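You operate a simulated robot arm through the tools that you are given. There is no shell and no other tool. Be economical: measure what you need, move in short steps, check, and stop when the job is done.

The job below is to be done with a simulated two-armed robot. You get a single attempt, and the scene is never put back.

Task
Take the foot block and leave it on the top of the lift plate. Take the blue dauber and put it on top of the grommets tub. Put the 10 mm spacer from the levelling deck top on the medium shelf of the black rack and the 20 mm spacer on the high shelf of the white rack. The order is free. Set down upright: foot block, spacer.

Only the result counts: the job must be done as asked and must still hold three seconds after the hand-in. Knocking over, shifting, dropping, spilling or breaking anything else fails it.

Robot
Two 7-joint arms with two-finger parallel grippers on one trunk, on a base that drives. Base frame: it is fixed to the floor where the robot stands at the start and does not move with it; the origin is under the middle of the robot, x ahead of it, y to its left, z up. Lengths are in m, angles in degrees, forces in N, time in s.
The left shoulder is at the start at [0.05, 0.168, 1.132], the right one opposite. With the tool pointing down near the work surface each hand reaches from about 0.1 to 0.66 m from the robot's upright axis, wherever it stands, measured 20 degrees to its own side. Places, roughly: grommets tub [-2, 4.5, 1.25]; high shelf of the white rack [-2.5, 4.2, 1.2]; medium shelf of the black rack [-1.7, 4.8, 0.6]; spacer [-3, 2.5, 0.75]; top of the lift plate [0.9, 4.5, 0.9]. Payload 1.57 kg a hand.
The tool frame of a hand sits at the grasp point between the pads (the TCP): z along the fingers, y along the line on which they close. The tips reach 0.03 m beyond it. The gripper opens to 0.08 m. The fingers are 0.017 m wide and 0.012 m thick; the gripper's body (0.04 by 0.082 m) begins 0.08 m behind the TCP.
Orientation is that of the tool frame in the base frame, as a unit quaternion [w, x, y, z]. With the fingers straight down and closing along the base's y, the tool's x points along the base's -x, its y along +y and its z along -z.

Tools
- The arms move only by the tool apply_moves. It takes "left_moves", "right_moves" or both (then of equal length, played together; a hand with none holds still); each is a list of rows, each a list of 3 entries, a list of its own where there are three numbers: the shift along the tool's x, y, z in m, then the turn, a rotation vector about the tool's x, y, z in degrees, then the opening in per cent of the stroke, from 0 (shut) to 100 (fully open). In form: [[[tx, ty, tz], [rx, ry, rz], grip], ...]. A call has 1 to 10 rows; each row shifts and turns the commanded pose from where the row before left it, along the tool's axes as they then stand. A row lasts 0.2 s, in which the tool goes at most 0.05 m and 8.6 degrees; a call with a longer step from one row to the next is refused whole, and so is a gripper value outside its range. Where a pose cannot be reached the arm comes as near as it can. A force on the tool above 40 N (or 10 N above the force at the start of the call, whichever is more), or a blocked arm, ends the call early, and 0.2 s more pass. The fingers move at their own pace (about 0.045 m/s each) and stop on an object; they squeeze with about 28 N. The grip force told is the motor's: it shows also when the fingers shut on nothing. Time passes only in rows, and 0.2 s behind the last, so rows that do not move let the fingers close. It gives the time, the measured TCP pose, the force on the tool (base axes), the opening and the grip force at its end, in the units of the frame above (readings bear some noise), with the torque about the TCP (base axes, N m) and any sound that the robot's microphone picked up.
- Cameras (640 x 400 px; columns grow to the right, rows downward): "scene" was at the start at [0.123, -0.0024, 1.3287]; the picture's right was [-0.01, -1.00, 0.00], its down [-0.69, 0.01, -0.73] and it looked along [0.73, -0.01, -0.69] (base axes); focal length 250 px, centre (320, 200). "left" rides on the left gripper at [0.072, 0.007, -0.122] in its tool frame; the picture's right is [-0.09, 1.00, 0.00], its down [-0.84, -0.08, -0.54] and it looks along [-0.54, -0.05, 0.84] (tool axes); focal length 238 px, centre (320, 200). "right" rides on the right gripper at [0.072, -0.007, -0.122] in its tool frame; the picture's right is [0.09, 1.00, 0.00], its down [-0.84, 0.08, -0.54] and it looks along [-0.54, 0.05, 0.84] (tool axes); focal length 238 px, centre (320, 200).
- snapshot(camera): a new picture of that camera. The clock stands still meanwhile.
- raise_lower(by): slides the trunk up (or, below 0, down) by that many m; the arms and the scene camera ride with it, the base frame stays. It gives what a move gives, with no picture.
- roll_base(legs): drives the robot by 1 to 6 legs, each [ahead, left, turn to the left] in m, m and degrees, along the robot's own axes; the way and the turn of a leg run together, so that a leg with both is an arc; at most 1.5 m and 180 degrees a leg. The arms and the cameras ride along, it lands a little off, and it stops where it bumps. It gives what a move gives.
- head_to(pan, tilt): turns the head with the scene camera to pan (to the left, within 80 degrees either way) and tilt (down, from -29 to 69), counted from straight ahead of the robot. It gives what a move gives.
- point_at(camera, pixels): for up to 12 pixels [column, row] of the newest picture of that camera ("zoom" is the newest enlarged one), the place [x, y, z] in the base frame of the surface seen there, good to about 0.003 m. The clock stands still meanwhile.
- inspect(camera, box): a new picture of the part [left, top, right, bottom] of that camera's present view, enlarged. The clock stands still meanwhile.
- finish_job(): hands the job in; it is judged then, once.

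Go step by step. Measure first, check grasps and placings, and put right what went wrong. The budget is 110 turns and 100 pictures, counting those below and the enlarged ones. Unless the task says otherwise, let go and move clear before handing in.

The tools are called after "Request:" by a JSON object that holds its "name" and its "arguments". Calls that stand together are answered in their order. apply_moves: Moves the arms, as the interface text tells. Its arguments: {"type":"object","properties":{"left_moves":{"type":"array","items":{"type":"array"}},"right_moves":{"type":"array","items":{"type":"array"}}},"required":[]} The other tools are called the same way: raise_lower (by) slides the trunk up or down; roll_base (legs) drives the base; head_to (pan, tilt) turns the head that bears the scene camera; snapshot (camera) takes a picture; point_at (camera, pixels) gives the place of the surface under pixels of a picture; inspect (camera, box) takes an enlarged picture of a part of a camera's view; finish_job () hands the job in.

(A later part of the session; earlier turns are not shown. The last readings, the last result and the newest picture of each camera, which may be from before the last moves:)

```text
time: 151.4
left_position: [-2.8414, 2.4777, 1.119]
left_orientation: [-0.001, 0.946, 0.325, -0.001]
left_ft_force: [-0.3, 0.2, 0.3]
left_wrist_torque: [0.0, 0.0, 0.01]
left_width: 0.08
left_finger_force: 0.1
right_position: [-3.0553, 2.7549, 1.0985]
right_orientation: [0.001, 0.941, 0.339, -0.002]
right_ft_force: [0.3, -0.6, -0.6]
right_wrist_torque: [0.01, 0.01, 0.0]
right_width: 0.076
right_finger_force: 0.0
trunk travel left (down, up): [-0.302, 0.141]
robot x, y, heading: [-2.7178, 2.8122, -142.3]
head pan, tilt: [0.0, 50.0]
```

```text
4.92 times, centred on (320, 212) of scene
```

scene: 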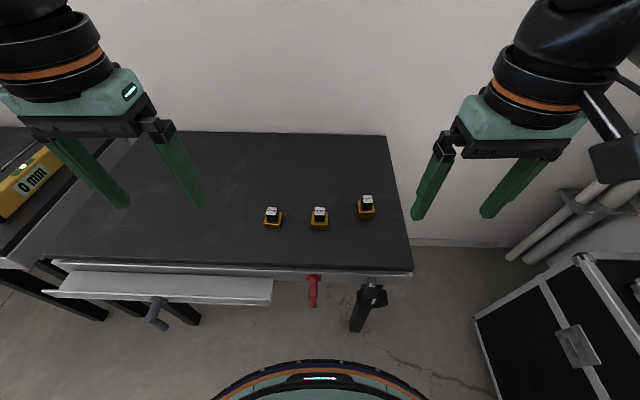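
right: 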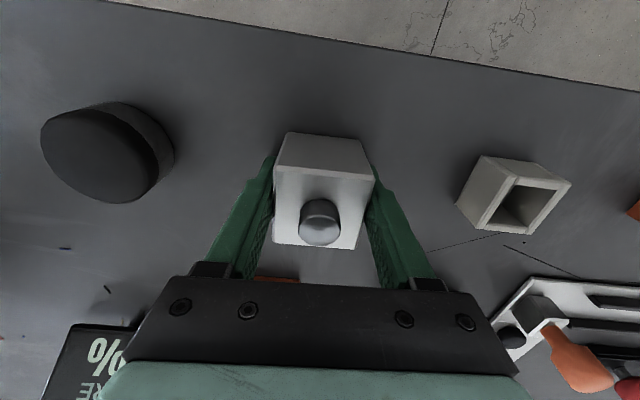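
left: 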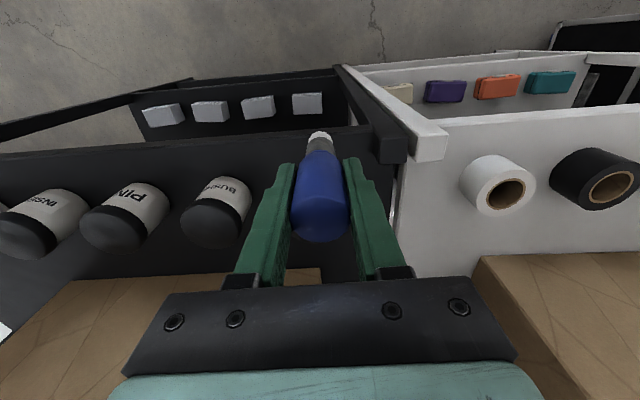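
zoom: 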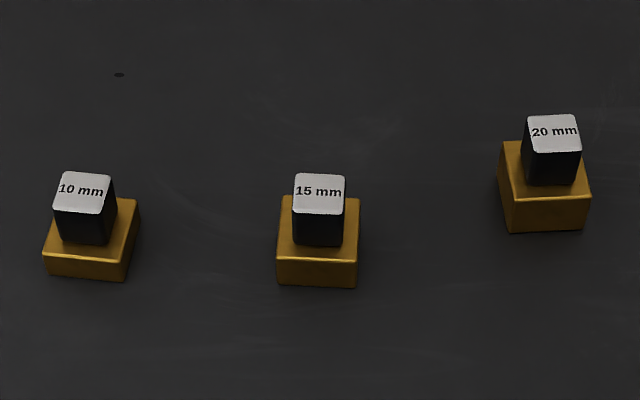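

Request:
{"name": "point_at", "arguments": {"camera": "zoom", "pixels": [[64, 176], [110, 178], [105, 212], [56, 206], [50, 252], [126, 258], [530, 118], [574, 118], [578, 150], [530, 152], [509, 200], [588, 196]]}}

Request:
{"name": "point_at", "arguments": {"camera": "zoom", "pixels": [[84, 192], [80, 225], [90, 249], [554, 134], [554, 170], [545, 192], [90, 290], [545, 240], [136, 204], [505, 145]]}}

```text
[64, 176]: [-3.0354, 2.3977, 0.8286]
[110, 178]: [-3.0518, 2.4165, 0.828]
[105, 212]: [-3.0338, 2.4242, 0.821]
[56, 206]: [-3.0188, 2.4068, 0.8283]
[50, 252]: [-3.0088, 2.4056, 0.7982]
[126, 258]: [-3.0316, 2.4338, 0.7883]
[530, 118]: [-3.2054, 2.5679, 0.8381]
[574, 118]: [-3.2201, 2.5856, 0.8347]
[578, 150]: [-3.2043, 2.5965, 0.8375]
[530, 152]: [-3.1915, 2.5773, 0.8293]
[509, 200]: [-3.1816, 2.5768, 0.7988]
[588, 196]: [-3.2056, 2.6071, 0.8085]
```

```text
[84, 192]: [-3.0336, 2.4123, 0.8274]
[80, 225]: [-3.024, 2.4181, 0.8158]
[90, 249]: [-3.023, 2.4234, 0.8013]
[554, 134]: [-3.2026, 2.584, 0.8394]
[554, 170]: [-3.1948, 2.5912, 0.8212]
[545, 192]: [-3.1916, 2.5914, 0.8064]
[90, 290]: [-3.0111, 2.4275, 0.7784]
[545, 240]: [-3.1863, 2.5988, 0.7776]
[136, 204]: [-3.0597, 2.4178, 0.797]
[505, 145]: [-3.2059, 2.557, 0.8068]
```

Knob centres: 10 mm at (-3.035,2.411), top 0.828; 20 mm at (-3.205,2.582), top 0.838; both yaws match the hands. I bring both hands above them.

Request:
{"name": "apply_moves", "arguments": {"left_moves": [[[-0.0323, -0.011, 0], [0, 0, 0], 100], [[-0.0323, -0.011, 0], [0, 0, 0], 100], [[-0.0323, -0.011, 0], [0, 0, 0], 100], [[-0.0323, -0.011, 0], [0, 0, 0], 100], [[-0.0323, -0.011, 0], [0, 0, 0], 100], [[-0.0323, -0.011, 0], [0, 0, 0], 100], [[0, 0, 0.045], [0, 0, 0], 100], [[0, 0, 0.045], [0, 0, 0], 100], [[0, 0, 0.045], [0, 0, 0], 100], [[0, 0, 0.045], [0, 0, 0], 100]], "right_moves": [[[-0.0376, 0.0063, 0], [0, 0, 0], 100], [[-0.0376, 0.0063, 0], [0, 0, 0], 100], [[-0.0376, 0.0063, 0], [0, 0, 0], 100], [[-0.0376, 0.0063, 0], [0, 0, 0], 100], [[-0.0376, 0.0063, 0], [0, 0, 0], 100], [[-0.0376, 0.0063, 0], [0, 0, 0], 100], [[0, 0, 0.04], [0, 0, 0], 100], [[0, 0, 0.04], [0, 0, 0], 100], [[0, 0, 0.04], [0, 0, 0], 100], [[0, 0, 0.035], [0, 0, 0], 100]]}}

Request:
{"name": "snapshot", "arguments": {"camera": "left"}}

Request:
{"name": "snapshot", "arguments": {"camera": "right"}}

```text
time: 153.6
left_position: [-3.0346, 2.4111, 0.9377]
left_orientation: [-0.001, 0.946, 0.325, -0.002]
left_ft_force: [-0.4, -1.0, -0.4]
left_wrist_torque: [0.01, 0.0, -0.01]
left_width: 0.0798
left_finger_force: 0.1
right_position: [-3.2039, 2.5786, 0.9462]
right_orientation: [0.003, 0.941, 0.339, -0.002]
right_ft_force: [0.5, 0.6, 0.7]
right_wrist_torque: [0.02, 0.0, 0.01]
right_width: 0.0802
right_finger_force: 0.1
trunk travel left (down, up): [-0.302, 0.141]
robot x, y, heading: [-2.7133, 2.813, -142.3]
head pan, tilt: [0.0, 50.0]
```

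```text
41 pictures are left
```

left: 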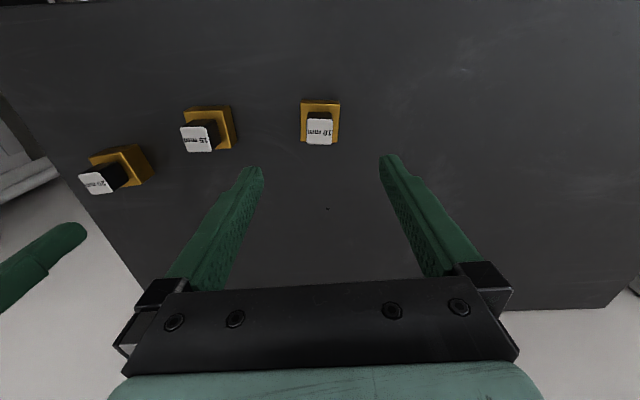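

```text
40 pictures are left
```

right: 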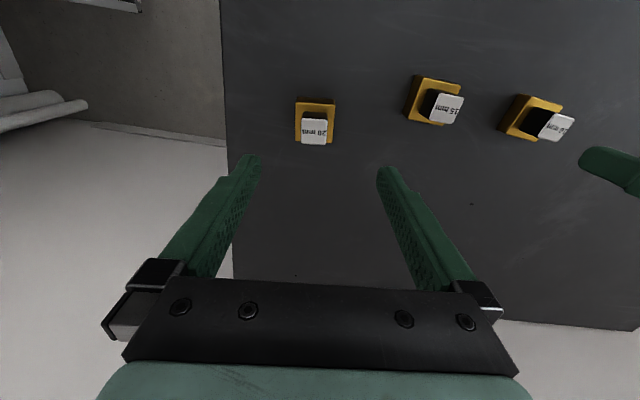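

Request:
{"name": "point_at", "arguments": {"camera": "left", "pixels": [[320, 132], [308, 121], [333, 121], [333, 143], [308, 143]]}}

Request:
{"name": "point_at", "arguments": {"camera": "right", "pixels": [[314, 132], [303, 120], [325, 121], [326, 142], [303, 143]]}}

```text
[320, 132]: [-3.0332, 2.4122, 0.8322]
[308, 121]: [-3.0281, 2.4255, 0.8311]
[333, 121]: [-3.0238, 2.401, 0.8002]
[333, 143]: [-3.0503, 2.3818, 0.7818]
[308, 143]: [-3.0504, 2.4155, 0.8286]
```

```text
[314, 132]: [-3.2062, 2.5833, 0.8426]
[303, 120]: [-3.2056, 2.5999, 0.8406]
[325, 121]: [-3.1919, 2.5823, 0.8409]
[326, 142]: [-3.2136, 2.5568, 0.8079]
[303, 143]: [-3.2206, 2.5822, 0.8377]
```

Left is centred; right needs -4 mm along y. Descend both (tips stay above the yellow bases) and close.

Request:
{"name": "apply_moves", "arguments": {"left_moves": [[[0, 0, 0.035], [0, 0, 0], 100], [[0, 0, 0.035], [0, 0, 0], 100], [[0, 0, 0.034], [0, 0, 0], 100], [[0, 0, 0], [0, 0, 0], 100], [[0, 0, 0], [0, 0, 0], 0], [[0, 0, 0], [0, 0, 0], 0], [[0, 0, 0], [0, 0, 0], 0], [[0, 0, 0], [0, 0, 0], 0], [[0, 0, 0], [0, 0, 0], 0]], "right_moves": [[[0, -0.004, 0.035], [0, 0, 0], 100], [[0, 0, 0.035], [0, 0, 0], 100], [[0, 0, 0.033], [0, 0, 0], 100], [[0, 0, 0], [0, 0, 0], 100], [[0, 0, 0], [0, 0, 0], 0], [[0, 0, 0], [0, 0, 0], 0], [[0, 0, 0], [0, 0, 0], 0], [[0, 0, 0], [0, 0, 0], 0], [[0, 0, 0], [0, 0, 0], 0]]}}

Request:
{"name": "inspect", "arguments": {"camera": "scene", "box": [240, 150, 400, 250]}}

```text
time: 155.6
left_position: [-3.0369, 2.4127, 0.8369]
left_orientation: [0.0, 0.946, 0.325, -0.001]
left_ft_force: [0.5, 0.5, 0.8]
left_wrist_torque: [0.06, -0.05, -0.01]
left_width: 0.0256
left_finger_force: 28.1
right_position: [-3.2065, 2.5832, 0.8443]
right_orientation: [0.003, 0.941, 0.339, -0.002]
right_ft_force: [0.0, 0.3, -0.3]
right_wrist_torque: [0.08, 0.01, 0.01]
right_width: 0.0256
right_finger_force: 28.0
trunk travel left (down, up): [-0.302, 0.141]
robot x, y, heading: [-2.7148, 2.8118, -142.0]
head pan, tilt: [0.0, 50.0]
```

```text
4.00 times, centred on (320, 200) of scene
```

zoom: 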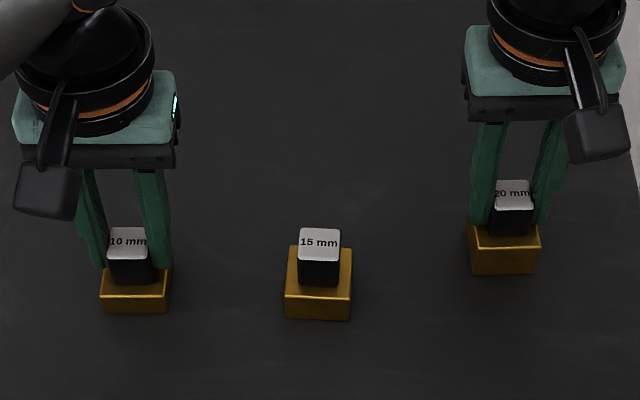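

Both knobs are held (width 0.0256). Lift both straight up.

Request:
{"name": "apply_moves", "arguments": {"left_moves": [[[0, 0, -0.01], [0, 0, 0], 0], [[0, 0, -0.02], [0, 0, 0], 0], [[0, 0, -0.04], [0, 0, 0], 0], [[0, 0, -0.045], [0, 0, 0], 0], [[0, 0, -0.045], [0, 0, 0], 0], [[0, 0, -0.045], [0, 0, 0], 0], [[0, 0, -0.045], [0, 0, 0], 0], [[0.04, 0, 0], [0, 0, 0], 0], [[0.04, 0, 0], [0, 0, 0], 0], [[0.04, 0, 0], [0, 0, 0], 0]], "right_moves": [[[0, 0, -0.01], [0, 0, 0], 0], [[0, 0, -0.02], [0, 0, 0], 0], [[0, 0, -0.04], [0, 0, 0], 0], [[0, 0, -0.045], [0, 0, 0], 0], [[0, 0, -0.045], [0, 0, 0], 0], [[0, 0, -0.045], [0, 0, 0], 0], [[0, 0, -0.045], [0, 0, 0], 0], [[0.04, 0, 0], [0, 0, 0], 0], [[0.04, 0, 0], [0, 0, 0], 0], [[0.04, 0, 0], [0, 0, 0], 0]]}}

Request:
{"name": "snapshot", "arguments": {"camera": "scene"}}

```text
time: 157.8
left_position: [-2.9373, 2.4859, 1.0861]
left_orientation: [0.0, 0.946, 0.325, -0.002]
left_ft_force: [0.2, 0.0, -2.7]
left_wrist_torque: [0.0, -0.01, -0.02]
left_width: 0.0257
left_finger_force: 28.7
right_position: [-3.1156, 2.6608, 1.0905]
right_orientation: [0.002, 0.941, 0.338, -0.002]
right_ft_force: [0.6, 0.2, -3.6]
right_wrist_torque: [-0.03, 0.02, -0.05]
right_width: 0.0256
right_finger_force: 28.2
trunk travel left (down, up): [-0.302, 0.141]
robot x, y, heading: [-2.7143, 2.8125, -142.1]
head pan, tilt: [0.0, 50.0]
```

```text
38 pictures are left
```

scene: 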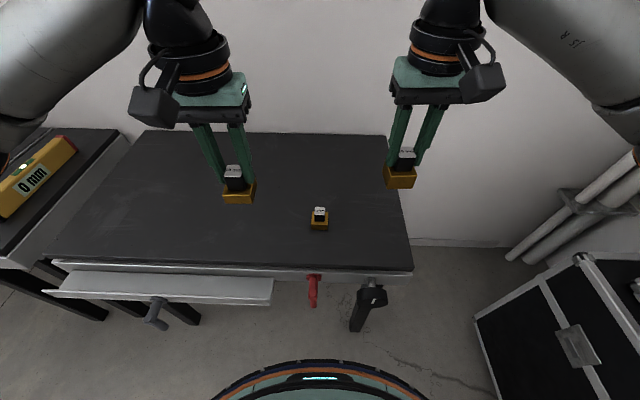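

Both spacers are lifted, the 15 mm one unmoved. I back off, turn to the racks and stand off in front of them.

Request:
{"name": "roll_base", "arguments": {"legs": [[-0.6, 0, 0], [0, 0, -92], [0.11, -0.56, 0]]}}

Request:
{"name": "head_to", "arguments": {"pan": 5, "tilt": 15}}

Request:
{"name": "snapshot", "arguments": {"camera": "scene"}}

```text
time: 167.9
left_position: [-2.1751, 3.8333, 1.0867]
left_orientation: [0.0, 0.892, -0.451, -0.001]
left_ft_force: [0.2, 0.4, -1.9]
left_wrist_torque: [-0.01, 0.0, 0.01]
left_width: 0.0258
left_finger_force: 27.9
right_position: [-1.9937, 4.0055, 1.0916]
right_orientation: [0.001, 0.899, -0.438, -0.003]
right_ft_force: [0.0, -0.3, -3.3]
right_wrist_torque: [0.02, 0.04, 0.01]
right_width: 0.0257
right_finger_force: 28.1
trunk travel left (down, up): [-0.302, 0.141]
robot x, y, heading: [-1.8548, 3.5987, 126.2]
head pan, tilt: [0.0, 50.0]
```

```text
time: 168.9
left_position: [-2.1761, 3.8329, 1.0865]
left_orientation: [-0.001, 0.892, -0.452, 0.0]
left_ft_force: [-0.3, -1.0, -2.2]
left_wrist_torque: [0.01, 0.04, 0.0]
left_width: 0.0254
left_finger_force: 28.1
right_position: [-1.9943, 4.0048, 1.0906]
right_orientation: [0.0, 0.899, -0.438, -0.001]
right_ft_force: [0.0, 0.3, -3.7]
right_wrist_torque: [0.01, 0.02, -0.01]
right_width: 0.0257
right_finger_force: 28.1
trunk travel left (down, up): [-0.302, 0.141]
robot x, y, heading: [-1.8545, 3.5961, 125.9]
head pan, tilt: [5.0, 15.0]
```

```text
37 pictures are left
```

scene: 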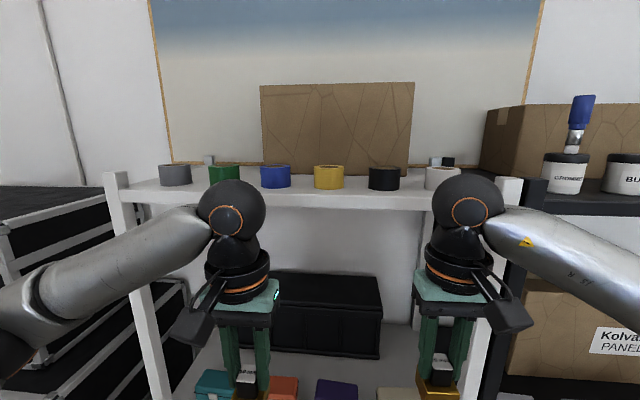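

The dauber still stands. I raise the trunk for a view onto the high shelf.

Request:
{"name": "raise_lower", "arguments": {"by": 0.14}}

Request:
{"name": "inspect", "arguments": {"camera": "scene", "box": [100, 150, 540, 290]}}

```text
time: 170.6
left_position: [-2.1758, 3.8341, 1.2267]
left_orientation: [-0.001, 0.892, -0.452, -0.001]
left_ft_force: [0.2, 0.4, -2.9]
left_wrist_torque: [-0.02, 0.02, 0.01]
left_width: 0.0254
left_finger_force: 27.7
right_position: [-1.994, 4.005, 1.2299]
right_orientation: [0.0, 0.899, -0.438, -0.002]
right_ft_force: [-0.3, 0.3, -4.2]
right_wrist_torque: [-0.01, 0.02, -0.03]
right_width: 0.0258
right_finger_force: 27.9
trunk travel left (down, up): [-0.442, 0.001]
robot x, y, heading: [-1.8521, 3.5971, 126.3]
head pan, tilt: [5.0, 15.0]
```

```text
1.45 times, centred on (320, 220) of scene
```

zoom: 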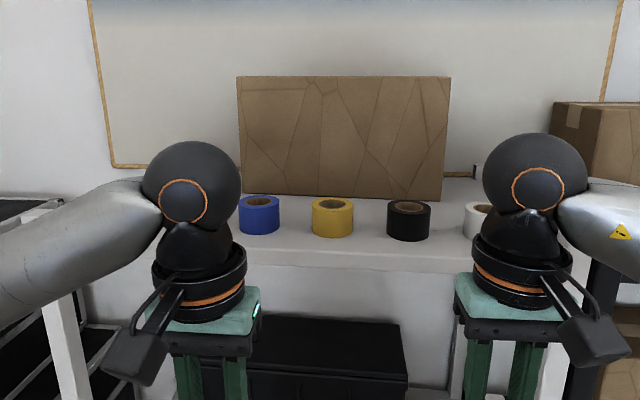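

Request:
{"name": "point_at", "arguments": {"camera": "zoom", "pixels": [[297, 230], [370, 235], [450, 238], [370, 260], [455, 205], [310, 210], [350, 212], [388, 215], [428, 215], [240, 208], [280, 205], [460, 190]]}}

```text
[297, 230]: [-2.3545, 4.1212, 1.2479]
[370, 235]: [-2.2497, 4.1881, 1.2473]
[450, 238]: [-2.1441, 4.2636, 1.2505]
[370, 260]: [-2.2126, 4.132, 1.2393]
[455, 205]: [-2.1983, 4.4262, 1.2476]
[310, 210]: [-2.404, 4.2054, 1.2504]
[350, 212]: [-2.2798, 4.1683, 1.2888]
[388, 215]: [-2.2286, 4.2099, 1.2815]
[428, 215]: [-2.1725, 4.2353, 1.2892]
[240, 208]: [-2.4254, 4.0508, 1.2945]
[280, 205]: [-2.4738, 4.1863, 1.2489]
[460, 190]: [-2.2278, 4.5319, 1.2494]
```

Shelf top is z≈1.248; tapes sit in the front row, but the area behind the white tape at its right end, about (-2.12,4.38), is free. I draw the left hand back, raise the right to clear the tapes, and approach.

Request:
{"name": "apply_moves", "arguments": {"left_moves": [[[0.042, 0.014, 0], [0, 0, 0], 0], [[0.042, 0.014, 0], [0, 0, 0], 0], [[0.042, 0.014, 0], [0, 0, 0], 0], [[0.042, 0.014, 0], [0, 0, 0], 0], [[0.042, 0.014, 0], [0, 0, 0], 0]], "right_moves": [[[0, 0, -0.034], [0, 0, 0], 0], [[0, 0, -0.034], [0, 0, 0], 0], [[0, 0, -0.034], [0, 0, 0], 0], [[0, 0, -0.034], [0, 0, 0], 0], [[0, 0, -0.034], [0, 0, 0], 0]]}}

Request:
{"name": "roll_base", "arguments": {"legs": [[0.05, -0.09, 0], [0.12, 0, 0]]}}

Request:
{"name": "snapshot", "arguments": {"camera": "scene"}}

Request:
{"name": "snapshot", "arguments": {"camera": "right"}}

```text
time: 171.8
left_position: [-2.107, 3.6272, 1.2369]
left_orientation: [0.0, 0.892, -0.452, -0.001]
left_ft_force: [0.2, -0.3, -2.1]
left_wrist_torque: [0.01, 0.01, 0.01]
left_width: 0.0257
left_finger_force: 28.8
left hand out of reach, approached as far as the arm can: row 5
right_position: [-1.9905, 4.002, 1.4012]
right_orientation: [0.0, 0.899, -0.438, -0.005]
right_ft_force: [-0.4, -0.6, -4.2]
right_wrist_torque: [-0.01, 0.0, 0.04]
right_width: 0.0255
right_finger_force: 28.2
trunk travel left (down, up): [-0.442, 0.001]
robot x, y, heading: [-1.8511, 3.6028, 125.9]
head pan, tilt: [5.0, 15.0]
```

```text
time: 173.8
left_position: [-2.1321, 3.8182, 1.2376]
left_orientation: [-0.001, 0.893, -0.451, 0.0]
left_ft_force: [0.3, 0.1, -1.6]
left_wrist_torque: [-0.03, -0.04, -0.01]
left_width: 0.0255
left_finger_force: 28.2
right_position: [-2.0161, 4.1934, 1.3999]
right_orientation: [0.001, 0.9, -0.436, -0.002]
right_ft_force: [-0.1, 0.2, -3.4]
right_wrist_torque: [-0.02, -0.01, -0.01]
right_width: 0.0255
right_finger_force: 27.6
trunk travel left (down, up): [-0.442, 0.001]
robot x, y, heading: [-1.8795, 3.7912, 126.3]
head pan, tilt: [5.0, 15.0]
```

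```text
35 pictures are left
```

scene: 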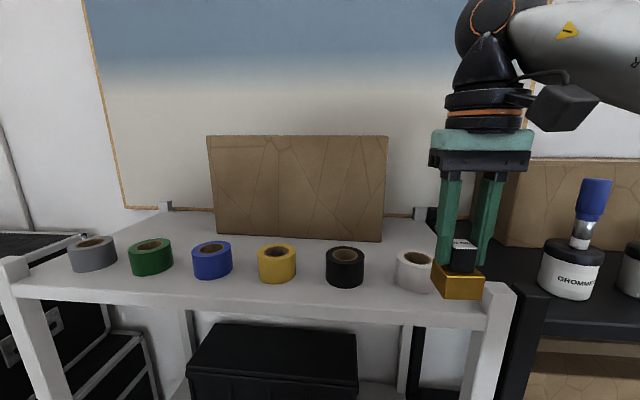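

```text
34 pictures are left
```

right: 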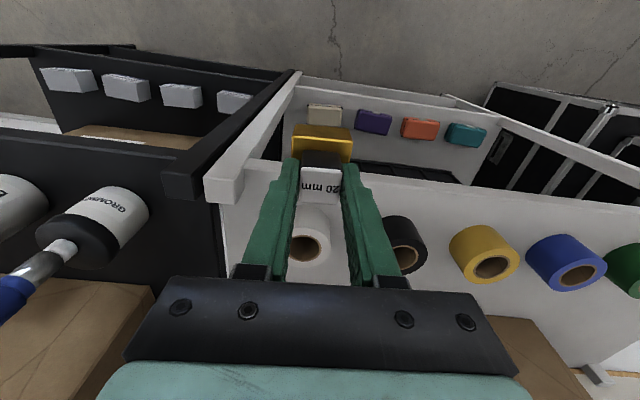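

I measure the free place behind the white tape (pixels ~ (400,240)), and the held spacer's base.

Request:
{"name": "point_at", "arguments": {"camera": "scene", "pixels": [[395, 240], [412, 228], [383, 238], [405, 250], [415, 250], [398, 265], [345, 252], [430, 245], [340, 303], [460, 297], [458, 270], [365, 265]]}}

Request:
{"name": "point_at", "arguments": {"camera": "right", "pixels": [[310, 215], [288, 235], [330, 235], [250, 230], [410, 215], [345, 268], [225, 220]]}}

```text
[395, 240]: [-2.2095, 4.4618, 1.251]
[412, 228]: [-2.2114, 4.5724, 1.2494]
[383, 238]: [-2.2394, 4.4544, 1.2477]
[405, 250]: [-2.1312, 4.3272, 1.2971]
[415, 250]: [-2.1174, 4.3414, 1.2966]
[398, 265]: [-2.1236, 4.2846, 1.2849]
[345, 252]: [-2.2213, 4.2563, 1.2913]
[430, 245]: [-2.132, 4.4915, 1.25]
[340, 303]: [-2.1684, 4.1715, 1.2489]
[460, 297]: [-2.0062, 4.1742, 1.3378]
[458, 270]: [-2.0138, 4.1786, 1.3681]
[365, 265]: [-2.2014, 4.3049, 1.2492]
```

```text
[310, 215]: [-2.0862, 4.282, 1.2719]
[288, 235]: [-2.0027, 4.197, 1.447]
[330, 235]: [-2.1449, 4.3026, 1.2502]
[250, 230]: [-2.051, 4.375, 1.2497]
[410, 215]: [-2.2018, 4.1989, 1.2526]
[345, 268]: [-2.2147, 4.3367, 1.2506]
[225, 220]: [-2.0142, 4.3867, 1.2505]
```

The shelf's right end is free: I choose the spot (-2.072,4.389), right-behind the white tape. Drive 0.12 ahead and 0.07 right.

Request:
{"name": "roll_base", "arguments": {"legs": [[0.0, -0.07, 0], [0.12, 0, 0]]}}

Request:
{"name": "inspect", "arguments": {"camera": "scene", "box": [260, 180, 520, 340]}}

```text
time: 175.6
left_position: [-2.1454, 3.9548, 1.2377]
left_orientation: [0.0, 0.892, -0.452, 0.0]
left_ft_force: [-0.7, 0.1, -3.0]
left_wrist_torque: [-0.02, -0.01, -0.01]
left_width: 0.0255
left_finger_force: 27.6
right_position: [-2.0305, 4.3289, 1.4007]
right_orientation: [0.001, 0.9, -0.436, -0.003]
right_ft_force: [-0.5, 0.2, -3.7]
right_wrist_torque: [-0.03, -0.01, 0.01]
right_width: 0.0254
right_finger_force: 28.0
trunk travel left (down, up): [-0.442, 0.001]
robot x, y, heading: [-1.8931, 3.9256, 126.6]
head pan, tilt: [5.0, 15.0]
```

```text
2.46 times, centred on (390, 260) of scene
```

zoom: 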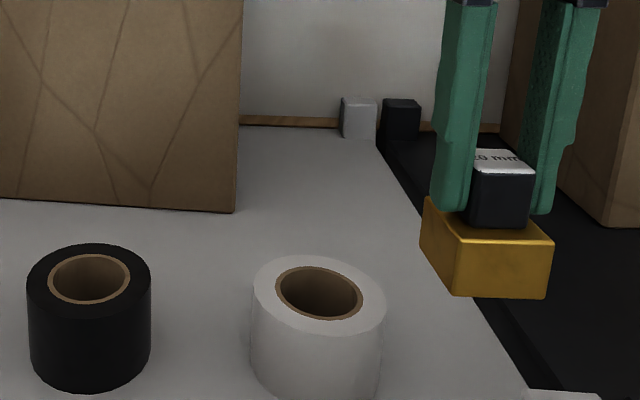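

Request:
{"name": "point_at", "arguments": {"camera": "zoom", "pixels": [[400, 200], [425, 300], [460, 345], [380, 160], [340, 230], [320, 262], [380, 300], [275, 270], [390, 270], [500, 295], [485, 370]]}}

```text
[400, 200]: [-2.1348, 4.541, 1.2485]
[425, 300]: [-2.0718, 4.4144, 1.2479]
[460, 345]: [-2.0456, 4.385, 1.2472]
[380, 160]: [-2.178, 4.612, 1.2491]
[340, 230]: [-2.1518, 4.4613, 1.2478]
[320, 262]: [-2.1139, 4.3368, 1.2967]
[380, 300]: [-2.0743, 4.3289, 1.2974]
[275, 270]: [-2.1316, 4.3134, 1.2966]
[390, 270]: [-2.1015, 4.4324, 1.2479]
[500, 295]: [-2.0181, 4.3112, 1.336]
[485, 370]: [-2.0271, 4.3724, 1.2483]
```

Move ahead 0.073 while lowering slightly, then descend to ~10 mm above the shelf.

Request:
{"name": "apply_moves", "arguments": {"right_moves": [[[-0.025, -0.0015, 0.005], [0, 0, 0], 0], [[-0.025, -0.0015, 0.005], [0, 0, 0], 0], [[-0.023, -0.0017, 0.005], [0, 0, 0], 0], [[0, 0, 0.03], [0, 0, 0], 0], [[0, 0, 0.025], [0, 0, 0], 0], [[0, 0, 0.005], [0, 0, 0], 0], [[0, 0, 0], [0, 0, 0], 0]]}}

Request:
{"name": "inspect", "arguments": {"camera": "scene", "box": [260, 180, 520, 340]}}

```text
time: 177.2
left_position: [-2.1447, 3.9546, 1.2373]
left_orientation: [0.0, 0.893, -0.451, -0.001]
left_ft_force: [0.1, -0.7, -1.7]
left_wrist_torque: [-0.01, 0.01, 0.04]
left_width: 0.0254
left_finger_force: 27.8
right_position: [-2.0716, 4.389, 1.3235]
right_orientation: [0.0, 0.9, -0.437, -0.003]
right_ft_force: [0.1, -0.4, -3.4]
right_wrist_torque: [-0.04, 0.01, 0.0]
right_width: 0.0257
right_finger_force: 28.5
trunk travel left (down, up): [-0.442, 0.001]
robot x, y, heading: [-1.8889, 3.9259, 126.3]
head pan, tilt: [5.0, 15.0]
```

```text
2.46 times, centred on (390, 260) of scene
```

zoom: 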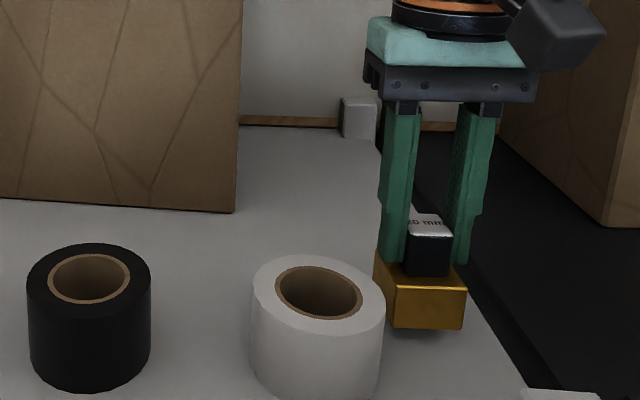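

Request:
{"name": "apply_moves", "arguments": {"right_moves": [[[0, 0, 0.006], [0, 0, 0], 0], [[0, 0, 0.0015], [0, 0, 0], 0], [[0, 0, 0.0015], [0, 0, 0], 0], [[0, 0, 0], [0, 0, 0], 0]]}}

```text
time: 178.2
left_position: [-2.1462, 3.9538, 1.2369]
left_orientation: [0.0, 0.893, -0.451, -0.001]
left_ft_force: [-0.3, 0.0, -2.1]
left_wrist_torque: [0.01, -0.01, 0.01]
left_width: 0.0256
left_finger_force: 27.9
right_position: [-2.0712, 4.3894, 1.3162]
right_orientation: [-0.001, 0.9, -0.436, -0.004]
right_ft_force: [0.4, -0.4, -3.3]
right_wrist_torque: [-0.02, 0.0, -0.04]
right_width: 0.0259
right_finger_force: 27.9
trunk travel left (down, up): [-0.442, 0.001]
robot x, y, heading: [-1.8908, 3.9248, 126.3]
head pan, tilt: [5.0, 15.0]
```

Request:
{"name": "apply_moves", "arguments": {"right_moves": [[[0, 0, 0.0015], [0, 0, 0], 0], [[0, 0, 0.001], [0, 0, 0], 0], [[0, 0, 0], [0, 0, 0], 0]]}}

```text
time: 179.0
left_position: [-2.1453, 3.9543, 1.2363]
left_orientation: [0.0, 0.892, -0.452, -0.001]
left_ft_force: [0.2, -0.1, -2.6]
left_wrist_torque: [-0.02, -0.01, -0.01]
left_width: 0.0257
left_finger_force: 28.3
right_position: [-2.0701, 4.3882, 1.3139]
right_orientation: [0.001, 0.9, -0.436, -0.004]
right_ft_force: [-1.5, -0.2, -0.1]
right_wrist_torque: [0.13, 0.04, 0.01]
right_width: 0.0257
right_finger_force: 28.2
trunk travel left (down, up): [-0.442, 0.001]
robot x, y, heading: [-1.8913, 3.9258, 126.4]
head pan, tilt: [5.0, 15.0]
```

Light contact (the weight is taken). Open and rise.

Request:
{"name": "apply_moves", "arguments": {"right_moves": [[[0, 0, 0], [0, 0, 0], 50], [[0, 0, 0], [0, 0, 0], 70], [[0, 0, 0], [0, 0, 0], 70], [[0, 0, -0.02], [0, 0, 0], 70], [[0, 0, -0.03], [0, 0, 0], 70], [[0, 0, -0.03], [0, 0, 0], 70]]}}

Request:
{"name": "inspect", "arguments": {"camera": "scene", "box": [260, 180, 520, 340]}}

```text
time: 180.4
left_position: [-2.1456, 3.9533, 1.2368]
left_orientation: [-0.002, 0.893, -0.45, -0.001]
left_ft_force: [0.1, 0.1, -2.8]
left_wrist_torque: [0.0, 0.01, 0.01]
left_width: 0.0255
left_finger_force: 28.5
right_position: [-2.0719, 4.3902, 1.3958]
right_orientation: [0.0, 0.9, -0.436, -0.003]
right_ft_force: [-0.9, 0.1, -0.2]
right_wrist_torque: [0.03, -0.01, 0.02]
right_width: 0.0562
right_finger_force: 0.1
trunk travel left (down, up): [-0.442, 0.001]
robot x, y, heading: [-1.8925, 3.9249, 126.2]
head pan, tilt: [5.0, 15.0]
```

```text
2.46 times, centred on (390, 260) of scene
```

zoom: 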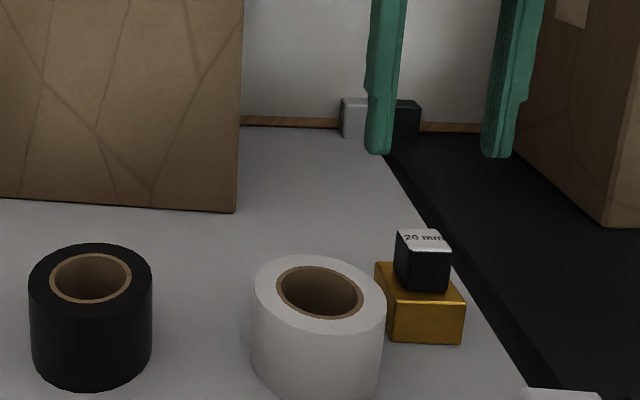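

The 20 mm spacer stands on the high shelf. I back off, shift right toward the black rack, and lower the trunk.

Request:
{"name": "roll_base", "arguments": {"legs": [[-0.35, 0, 0], [0, -0.35, 0]]}}

Request:
{"name": "apply_moves", "arguments": {"right_moves": [[[0.045, 0, 0], [0, 0, 0], 70], [[0.045, 0, 0], [0, 0, 0], 70], [[0.045, 0, 0], [0, 0, 0], 70], [[0.04, -0.01, 0.02], [0, 0, 0], 70], [[0.03, -0.01, 0.03], [0, 0, 0], 70], [[0, -0.02, 0.04], [0, 0, 0], 70], [[0, -0.02, 0.04], [0, 0, 0], 70]]}}

Request:
{"name": "raise_lower", "arguments": {"by": -0.3}}

Request:
{"name": "head_to", "arguments": {"pan": 0, "tilt": 35}}

Request:
{"name": "snapshot", "arguments": {"camera": "scene"}}

```text
time: 184.6
left_position: [-1.6555, 3.8852, 1.2384]
left_orientation: [-0.001, 0.893, -0.45, -0.002]
left_ft_force: [-0.3, -0.1, -2.0]
left_wrist_torque: [0.01, 0.0, 0.02]
left_width: 0.0255
left_finger_force: 28.4
right_position: [-1.5846, 4.3217, 1.3934]
right_orientation: [0.0, 0.901, -0.434, -0.003]
right_ft_force: [0.2, 0.0, -0.3]
right_wrist_torque: [-0.02, 0.01, 0.04]
right_width: 0.0557
right_finger_force: 0.1
trunk travel left (down, up): [-0.442, 0.001]
robot x, y, heading: [-1.405, 3.8576, 126.7]
head pan, tilt: [5.0, 15.0]
```

```text
time: 186.2
left_position: [-1.6554, 3.8853, 1.238]
left_orientation: [-0.001, 0.893, -0.449, -0.001]
left_ft_force: [0.7, -0.7, -3.0]
left_wrist_torque: [0.02, -0.01, -0.01]
left_width: 0.0257
left_finger_force: 28.2
right_position: [-1.4097, 4.1971, 1.2651]
right_orientation: [0.0, 0.9, -0.435, -0.004]
right_ft_force: [-0.4, -0.9, 0.1]
right_wrist_torque: [0.01, 0.01, -0.04]
right_width: 0.0559
right_finger_force: 0.1
trunk travel left (down, up): [-0.442, 0.001]
robot x, y, heading: [-1.4052, 3.8554, 126.5]
head pan, tilt: [5.0, 15.0]
```

```text
time: 189.2
left_position: [-1.6557, 3.8851, 0.9377]
left_orientation: [-0.001, 0.894, -0.449, -0.001]
left_ft_force: [-0.2, -0.3, -2.5]
left_wrist_torque: [-0.02, -0.02, -0.02]
left_width: 0.0256
left_finger_force: 28.0
right_position: [-1.4118, 4.1981, 0.9663]
right_orientation: [0.001, 0.901, -0.434, -0.003]
right_ft_force: [0.4, 0.2, 1.0]
right_wrist_torque: [0.0, -0.02, 0.03]
right_width: 0.0561
right_finger_force: 0.0
trunk travel left (down, up): [-0.142, 0.301]
robot x, y, heading: [-1.4033, 3.8588, 126.6]
head pan, tilt: [5.0, 15.0]
```

```text
time: 190.0
left_position: [-1.6556, 3.8847, 0.9373]
left_orientation: [0.0, 0.893, -0.45, -0.001]
left_ft_force: [0.4, -1.2, -2.4]
left_wrist_torque: [0.01, 0.03, 0.02]
left_width: 0.0258
left_finger_force: 28.1
right_position: [-1.4114, 4.1977, 0.9647]
right_orientation: [0.0, 0.901, -0.435, -0.002]
right_ft_force: [0.7, -0.1, -0.4]
right_wrist_torque: [0.03, -0.01, 0.0]
right_width: 0.0562
right_finger_force: 0.0
trunk travel left (down, up): [-0.142, 0.301]
robot x, y, heading: [-1.404, 3.8573, 126.6]
head pan, tilt: [0.0, 35.0]
```

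```text
30 pictures are left
```

scene: 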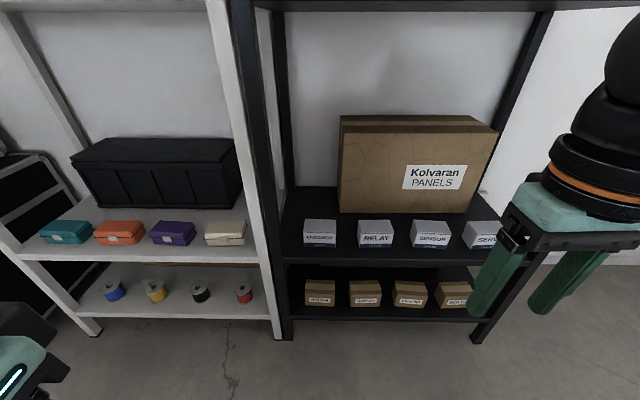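

There's free shelf behind ENCODER, left of the panels box (310,200). I enlarge and measure.

Request:
{"name": "inspect", "arguments": {"camera": "scene", "box": [260, 150, 420, 270]}}

Request:
{"name": "point_at", "arguments": {"camera": "scene", "pixels": [[310, 200], [330, 205], [293, 200], [290, 235], [345, 235], [345, 213], [320, 221], [305, 222], [335, 222], [345, 260], [295, 260], [360, 222]]}}

```text
3.33 times, centred on (340, 210) of scene
```

zoom: 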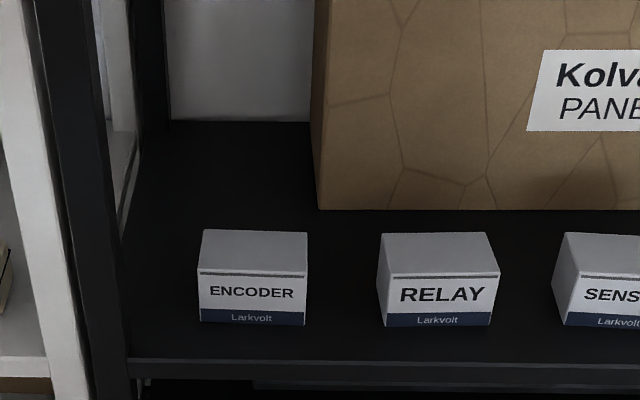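

```text
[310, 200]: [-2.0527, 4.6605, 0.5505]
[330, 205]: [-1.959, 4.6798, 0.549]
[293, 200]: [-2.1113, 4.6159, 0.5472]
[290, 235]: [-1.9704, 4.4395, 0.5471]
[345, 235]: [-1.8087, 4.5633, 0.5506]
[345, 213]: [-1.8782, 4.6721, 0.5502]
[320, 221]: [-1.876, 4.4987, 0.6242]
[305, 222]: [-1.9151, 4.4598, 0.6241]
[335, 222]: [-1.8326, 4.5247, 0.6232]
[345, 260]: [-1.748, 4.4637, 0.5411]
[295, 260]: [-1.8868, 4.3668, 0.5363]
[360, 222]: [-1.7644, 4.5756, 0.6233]
```

Medium shelf is z≈0.5485; the boxes are ~0.04–0.105 deep from the edge with tops at 0.624, so I choose the spot (-1.862,4.588), behind the ENCODER/RELAY gap. I shift right and approach.

Request:
{"name": "apply_moves", "arguments": {"right_moves": [[[0.03, 0, 0], [0, 0, 0], 70], [[0.03, 0, 0], [0, 0, 0], 70]]}}

Request:
{"name": "roll_base", "arguments": {"legs": [[0, -0.29, 0], [0.2, 0, 0]]}}

Request:
{"name": "head_to", "arguments": {"pan": 15, "tilt": 40}}

Request:
{"name": "snapshot", "arguments": {"camera": "scene"}}

```text
time: 190.6
left_position: [-1.6569, 3.8857, 0.938]
left_orientation: [-0.001, 0.894, -0.449, -0.002]
left_ft_force: [-1.0, 0.2, -2.0]
left_wrist_torque: [-0.02, 0.0, 0.0]
left_width: 0.0256
left_finger_force: 28.1
right_position: [-1.377, 4.1521, 0.9647]
right_orientation: [-0.001, 0.9, -0.436, -0.002]
right_ft_force: [0.0, 0.1, -0.6]
right_wrist_torque: [0.02, 0.01, 0.0]
right_width: 0.056
right_finger_force: 0.0
trunk travel left (down, up): [-0.142, 0.301]
robot x, y, heading: [-1.4023, 3.8575, 126.7]
head pan, tilt: [0.0, 35.0]
```

```text
time: 193.8
left_position: [-1.5413, 4.2173, 0.9379]
left_orientation: [-0.001, 0.895, -0.446, -0.001]
left_ft_force: [-0.7, -0.2, -2.3]
left_wrist_torque: [0.01, 0.01, 0.0]
left_width: 0.0258
left_finger_force: 28.1
right_position: [-1.2638, 4.4846, 0.964]
right_orientation: [-0.001, 0.902, -0.432, -0.003]
right_ft_force: [0.6, 0.0, 0.3]
right_wrist_torque: [0.0, 0.0, 0.0]
right_width: 0.0561
right_finger_force: 0.0
trunk travel left (down, up): [-0.142, 0.301]
robot x, y, heading: [-1.2862, 4.1887, 127.0]
head pan, tilt: [0.0, 35.0]
```

```text
time: 194.6
left_position: [-1.5411, 4.2168, 0.9381]
left_orientation: [0.0, 0.895, -0.447, 0.0]
left_ft_force: [1.1, -0.3, -1.5]
left_wrist_torque: [0.01, -0.01, 0.04]
left_width: 0.0256
left_finger_force: 28.0
right_position: [-1.2615, 4.4845, 0.9631]
right_orientation: [-0.001, 0.902, -0.433, -0.002]
right_ft_force: [0.6, -0.4, 0.1]
right_wrist_torque: [-0.02, -0.01, 0.0]
right_width: 0.056
right_finger_force: 0.2
trunk travel left (down, up): [-0.142, 0.301]
robot x, y, heading: [-1.2866, 4.1911, 126.9]
head pan, tilt: [15.0, 40.0]
```

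```text
28 pictures are left
```

scene: 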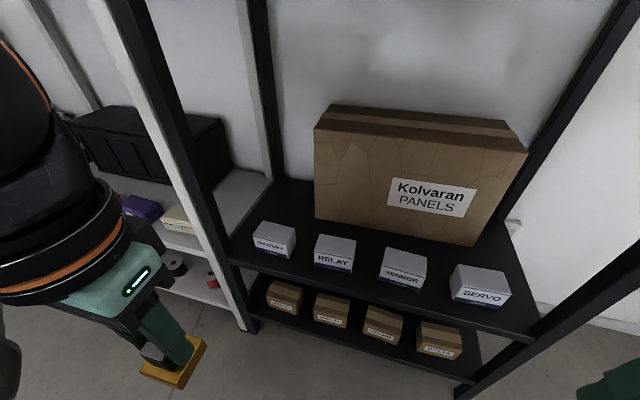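

Request:
{"name": "point_at", "arguments": {"camera": "scene", "pixels": [[300, 215], [305, 228], [285, 205], [318, 220], [265, 225], [295, 230], [318, 237], [340, 236], [355, 243], [314, 218], [290, 265], [232, 260]]}}

Request:
{"name": "inspect", "arguments": {"camera": "scene", "box": [220, 170, 380, 270]}}

```text
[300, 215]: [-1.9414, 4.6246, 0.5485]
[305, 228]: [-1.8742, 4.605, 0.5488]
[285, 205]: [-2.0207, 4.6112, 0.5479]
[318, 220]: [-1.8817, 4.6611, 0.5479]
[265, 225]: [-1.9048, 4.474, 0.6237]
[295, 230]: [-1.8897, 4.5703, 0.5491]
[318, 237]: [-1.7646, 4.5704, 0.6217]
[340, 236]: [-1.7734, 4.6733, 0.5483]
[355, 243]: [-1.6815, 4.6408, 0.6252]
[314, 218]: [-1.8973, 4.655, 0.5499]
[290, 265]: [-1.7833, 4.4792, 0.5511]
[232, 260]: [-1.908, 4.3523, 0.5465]
```

```text
4.00 times, centred on (300, 220) of scene
```

zoom: 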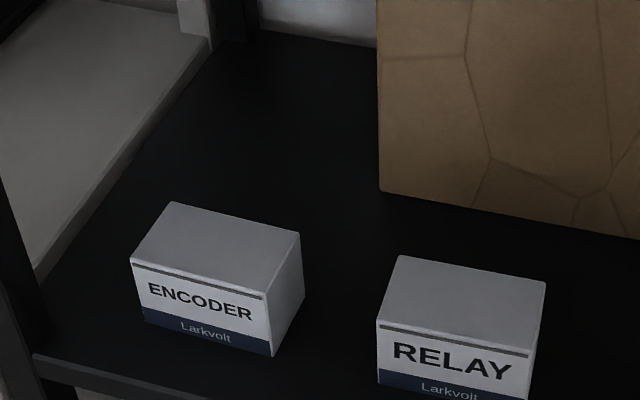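

The spot behind the gap is clear. Drive 0.13 ahead and lower the left hand to z≈0.72 in front of the rack.

Request:
{"name": "roll_base", "arguments": {"legs": [[0.13, 0, 0]]}}

Request:
{"name": "apply_moves", "arguments": {"left_moves": [[[0, 0, 0.0436], [0, 0, 0], 0], [[0, 0, 0.0436], [0, 0, 0], 0], [[0, 0, 0.0436], [0, 0, 0], 0], [[0, 0, 0.0436], [0, 0, 0], 0], [[0, 0, 0.0436], [0, 0, 0], 0]]}}

Request:
{"name": "snapshot", "arguments": {"camera": "scene"}}

```text
time: 195.8
left_position: [-1.6168, 4.3172, 0.9377]
left_orientation: [0.0, 0.895, -0.447, -0.001]
left_ft_force: [-1.0, 0.7, -2.8]
left_wrist_torque: [-0.01, 0.04, -0.03]
left_width: 0.0256
left_finger_force: 28.0
right_position: [-1.3374, 4.5849, 0.9635]
right_orientation: [0.0, 0.902, -0.431, -0.003]
right_ft_force: [0.7, -0.4, -0.6]
right_wrist_torque: [0.04, 0.0, -0.02]
right_width: 0.0559
right_finger_force: 0.1
trunk travel left (down, up): [-0.142, 0.301]
robot x, y, heading: [-1.3641, 4.2885, 127.2]
head pan, tilt: [15.0, 40.0]
```

```text
time: 197.0
left_position: [-1.6426, 4.4008, 0.7671]
left_orientation: [0.0, 0.895, -0.446, 0.0]
left_ft_force: [-0.7, -0.3, -1.7]
left_wrist_torque: [0.02, -0.05, -0.04]
left_width: 0.0255
left_finger_force: 27.8
left hand out of reach, approached as far as the arm can: row 1, 2, 3, 4, 5
right_position: [-1.3394, 4.584, 0.964]
right_orientation: [0.0, 0.902, -0.431, -0.003]
right_ft_force: [0.1, 0.1, -0.7]
right_wrist_torque: [0.03, 0.0, 0.02]
right_width: 0.0558
right_finger_force: 0.0
trunk travel left (down, up): [-0.142, 0.301]
robot x, y, heading: [-1.3675, 4.2963, 126.9]
head pan, tilt: [15.0, 40.0]
```

```text
26 pictures are left
```

scene: 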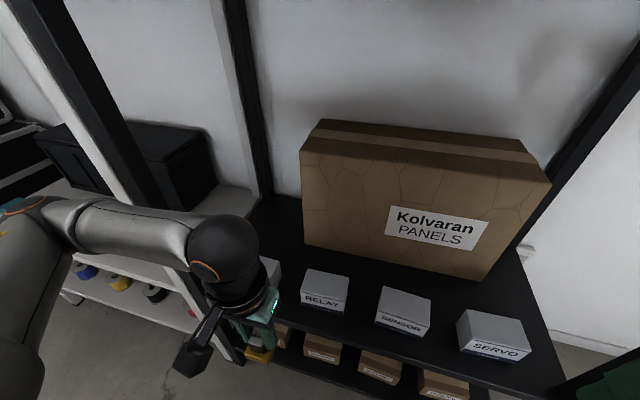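

The arm can't fold that close, but it sits safely 0.11 m before the edge. I shift the base 0.08 right for more room from the post, then extend the hand inward.

Request:
{"name": "roll_base", "arguments": {"legs": [[0, -0.08, 0]]}}

Request:
{"name": "apply_moves", "arguments": {"left_moves": [[[-0.04, 0.01, 0], [0, 0, 0], 0], [[-0.04, 0.01, 0], [0, 0, 0], 0], [[-0.03, 0.01, 0], [0, 0, 0], 0]]}}

Request:
{"name": "snapshot", "arguments": {"camera": "scene"}}

```text
time: 198.1
left_position: [-1.5787, 4.447, 0.7675]
left_orientation: [0.001, 0.895, -0.445, 0.001]
left_ft_force: [-0.3, 0.3, -1.6]
left_wrist_torque: [0.01, 0.01, -0.01]
left_width: 0.0256
left_finger_force: 27.9
right_position: [-1.275, 4.6325, 0.9647]
right_orientation: [-0.001, 0.902, -0.431, -0.003]
right_ft_force: [-0.4, -0.7, -1.2]
right_wrist_torque: [0.03, 0.01, -0.02]
right_width: 0.0561
right_finger_force: 0.1
trunk travel left (down, up): [-0.142, 0.301]
robot x, y, heading: [-1.3006, 4.3396, 127.1]
head pan, tilt: [15.0, 40.0]
```

```text
time: 198.9
left_position: [-1.669, 4.5122, 0.7679]
left_orientation: [0.001, 0.895, -0.445, 0.001]
left_ft_force: [-0.4, -0.4, -3.1]
left_wrist_torque: [0.03, 0.01, 0.01]
left_width: 0.0256
left_finger_force: 28.1
right_position: [-1.275, 4.634, 0.9636]
right_orientation: [-0.001, 0.902, -0.431, -0.003]
right_ft_force: [0.3, -0.4, -1.0]
right_wrist_torque: [0.05, -0.01, -0.01]
right_width: 0.0561
right_finger_force: 0.0
trunk travel left (down, up): [-0.142, 0.301]
robot x, y, heading: [-1.2959, 4.3391, 126.8]
head pan, tilt: [15.0, 40.0]
```

```text
25 pictures are left
```

scene: 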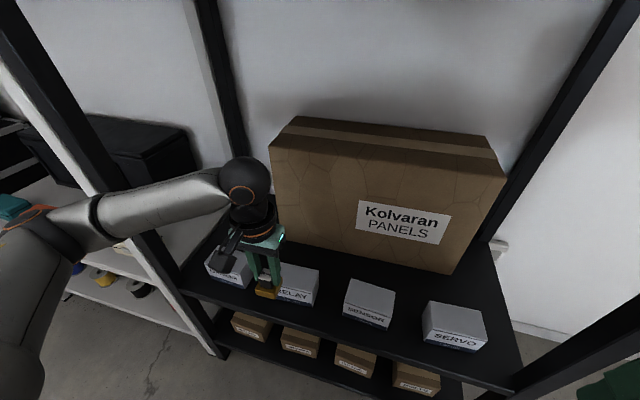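

Request:
{"name": "point_at", "arguments": {"camera": "scene", "pixels": [[60, 215], [95, 215], [150, 200], [200, 190], [245, 180], [120, 195], [158, 250], [40, 245], [235, 262], [268, 292], [100, 130]]}}

```text
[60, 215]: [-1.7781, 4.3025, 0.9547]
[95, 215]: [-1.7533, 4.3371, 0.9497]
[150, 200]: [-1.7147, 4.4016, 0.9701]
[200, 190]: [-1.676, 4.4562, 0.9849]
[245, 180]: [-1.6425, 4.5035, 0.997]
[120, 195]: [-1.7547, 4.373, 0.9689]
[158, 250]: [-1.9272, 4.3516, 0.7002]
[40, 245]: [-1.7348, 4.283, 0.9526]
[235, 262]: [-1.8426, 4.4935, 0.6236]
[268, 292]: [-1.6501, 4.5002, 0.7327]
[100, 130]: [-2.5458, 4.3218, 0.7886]
```

The forearm runs close to the left post, so I shift 0.04 further right and choose the spot (-1.845,4.582), keeping clear of the post and the panels box.

Request:
{"name": "roll_base", "arguments": {"legs": [[0, -0.04, 0]]}}

```text
time: 199.8
left_position: [-1.6386, 4.5364, 0.7688]
left_orientation: [0.002, 0.895, -0.445, 0.001]
left_ft_force: [-1.0, -0.2, -1.7]
left_wrist_torque: [0.02, 0.01, 0.03]
left_width: 0.0255
left_finger_force: 27.5
right_position: [-1.2434, 4.6567, 0.9639]
right_orientation: [0.0, 0.902, -0.431, -0.003]
right_ft_force: [0.3, -0.3, -0.6]
right_wrist_torque: [0.0, -0.03, 0.02]
right_width: 0.0559
right_finger_force: 0.1
trunk travel left (down, up): [-0.142, 0.301]
robot x, y, heading: [-1.2696, 4.3652, 126.9]
head pan, tilt: [15.0, 40.0]
```

Request:
{"name": "apply_moves", "arguments": {"left_moves": [[[-0.0268, 0.0228, 0.004], [0, 0, 0], 0], [[-0.0268, 0.0228, 0.004], [0, 0, 0], 0], [[-0.0268, 0.0228, 0.004], [0, 0, 0], 0], [[-0.0268, 0.0228, 0.004], [0, 0, 0], 0], [[-0.0268, 0.0228, 0.004], [0, 0, 0], 0], [[-0.0268, 0.0228, 0.004], [0, 0, 0], 0]]}}

Request:
{"name": "snapshot", "arguments": {"camera": "scene"}}

Request:
{"name": "snapshot", "arguments": {"camera": "left"}}

```text
time: 201.2
left_position: [-1.8438, 4.5819, 0.7457]
left_orientation: [0.0, 0.895, -0.446, 0.001]
left_ft_force: [-0.4, 0.6, -2.8]
left_wrist_torque: [0.01, -0.01, -0.01]
left_width: 0.0259
left_finger_force: 27.8
right_position: [-1.243, 4.6558, 0.9639]
right_orientation: [0.0, 0.902, -0.432, -0.002]
right_ft_force: [-0.1, 0.7, 0.4]
right_wrist_torque: [-0.01, 0.01, 0.01]
right_width: 0.0559
right_finger_force: 0.1
trunk travel left (down, up): [-0.142, 0.301]
robot x, y, heading: [-1.2696, 4.3616, 126.9]
head pan, tilt: [15.0, 40.0]
```

```text
24 pictures are left
```

scene: 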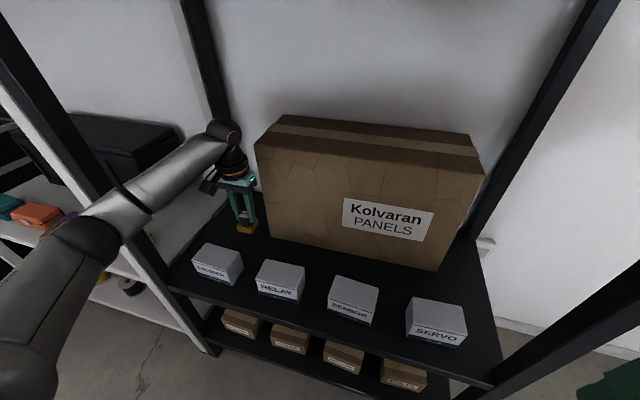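

```text
23 pictures are left
```

left: 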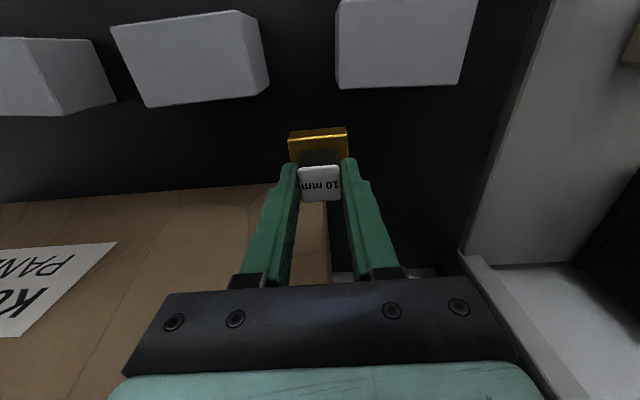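

I check clearances to the panels box and shelf beneath.

Request:
{"name": "inspect", "arguments": {"camera": "scene", "box": [160, 110, 320, 290]}}

Request:
{"name": "point_at", "arguments": {"camera": "scene", "pixels": [[262, 180], [272, 232], [262, 150], [244, 228], [244, 215], [235, 150], [120, 195], [185, 160], [250, 240], [150, 250]]}}

Request:
{"name": "point_at", "arguments": {"camera": "left", "pixels": [[319, 137], [320, 183], [330, 90], [265, 90], [340, 84], [285, 110], [320, 200], [325, 250]]}}

```text
2.22 times, centred on (240, 200) of scene
```

zoom: 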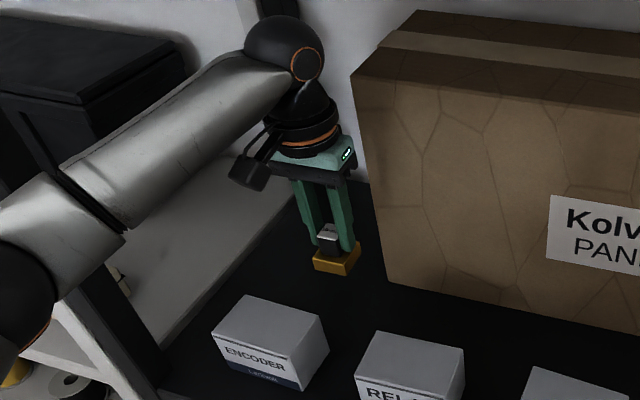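

```text
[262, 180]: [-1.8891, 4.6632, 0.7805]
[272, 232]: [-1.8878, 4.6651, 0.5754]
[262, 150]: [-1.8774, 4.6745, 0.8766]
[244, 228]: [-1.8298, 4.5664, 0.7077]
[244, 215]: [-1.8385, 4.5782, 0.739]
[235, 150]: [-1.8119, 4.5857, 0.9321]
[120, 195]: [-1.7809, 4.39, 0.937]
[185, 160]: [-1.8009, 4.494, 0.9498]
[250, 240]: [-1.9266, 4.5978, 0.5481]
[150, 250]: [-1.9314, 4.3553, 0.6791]
```

```text
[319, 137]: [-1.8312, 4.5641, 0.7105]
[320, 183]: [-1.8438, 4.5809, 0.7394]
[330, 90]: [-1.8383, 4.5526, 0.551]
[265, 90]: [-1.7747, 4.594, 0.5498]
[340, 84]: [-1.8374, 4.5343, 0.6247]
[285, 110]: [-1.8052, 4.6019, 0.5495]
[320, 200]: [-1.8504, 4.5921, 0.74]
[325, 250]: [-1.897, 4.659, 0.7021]
```

Clearances are fine: encoder's back at 0.107 deep, panels box at 0.242, hand at 0.15. I lower by the trunk 0.125, keeping the arm's shape.

Request:
{"name": "raise_lower", "arguments": {"by": -0.125}}

Request:
{"name": "snapshot", "arguments": {"camera": "left"}}

```text
time: 202.7
left_position: [-1.844, 4.5835, 0.6207]
left_orientation: [0.001, 0.896, -0.445, 0.0]
left_ft_force: [-0.1, -0.6, -2.0]
left_wrist_torque: [-0.01, -0.02, -0.02]
left_width: 0.0252
left_finger_force: 28.0
right_position: [-1.2433, 4.656, 0.8392]
right_orientation: [0.0, 0.902, -0.432, -0.002]
right_ft_force: [0.8, 0.3, 0.0]
right_wrist_torque: [0.01, 0.0, 0.06]
right_width: 0.0558
right_finger_force: 0.1
trunk travel left (down, up): [-0.017, 0.426]
robot x, y, heading: [-1.2686, 4.3622, 126.7]
head pan, tilt: [15.0, 40.0]
```

```text
21 pictures are left
```

left: 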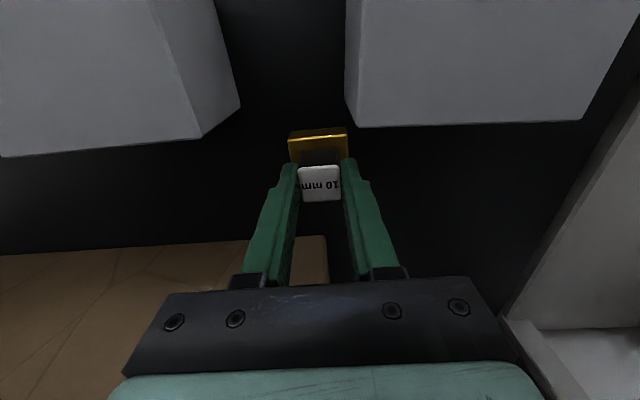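

Clear on all sides. Lower the last ~14 mm in small steps.

Request:
{"name": "apply_moves", "arguments": {"left_moves": [[[0, 0, 0.008], [0, 0, 0], 0], [[0, 0, 0.002], [0, 0, 0], 0], [[0, 0, 0.0015], [0, 0, 0], 0], [[0, 0, 0], [0, 0, 0], 0]]}}

```text
time: 203.7
left_position: [-1.8437, 4.5818, 0.6107]
left_orientation: [0.001, 0.896, -0.445, 0.0]
left_ft_force: [0.2, 0.8, -2.8]
left_wrist_torque: [0.01, 0.02, 0.02]
left_width: 0.0256
left_finger_force: 28.3
right_position: [-1.2427, 4.656, 0.8394]
right_orientation: [0.0, 0.902, -0.432, -0.003]
right_ft_force: [0.0, -0.7, -0.8]
right_wrist_torque: [0.0, 0.01, 0.01]
right_width: 0.0562
right_finger_force: 0.1
trunk travel left (down, up): [-0.017, 0.426]
robot x, y, heading: [-1.2696, 4.3644, 127.0]
head pan, tilt: [15.0, 40.0]
```

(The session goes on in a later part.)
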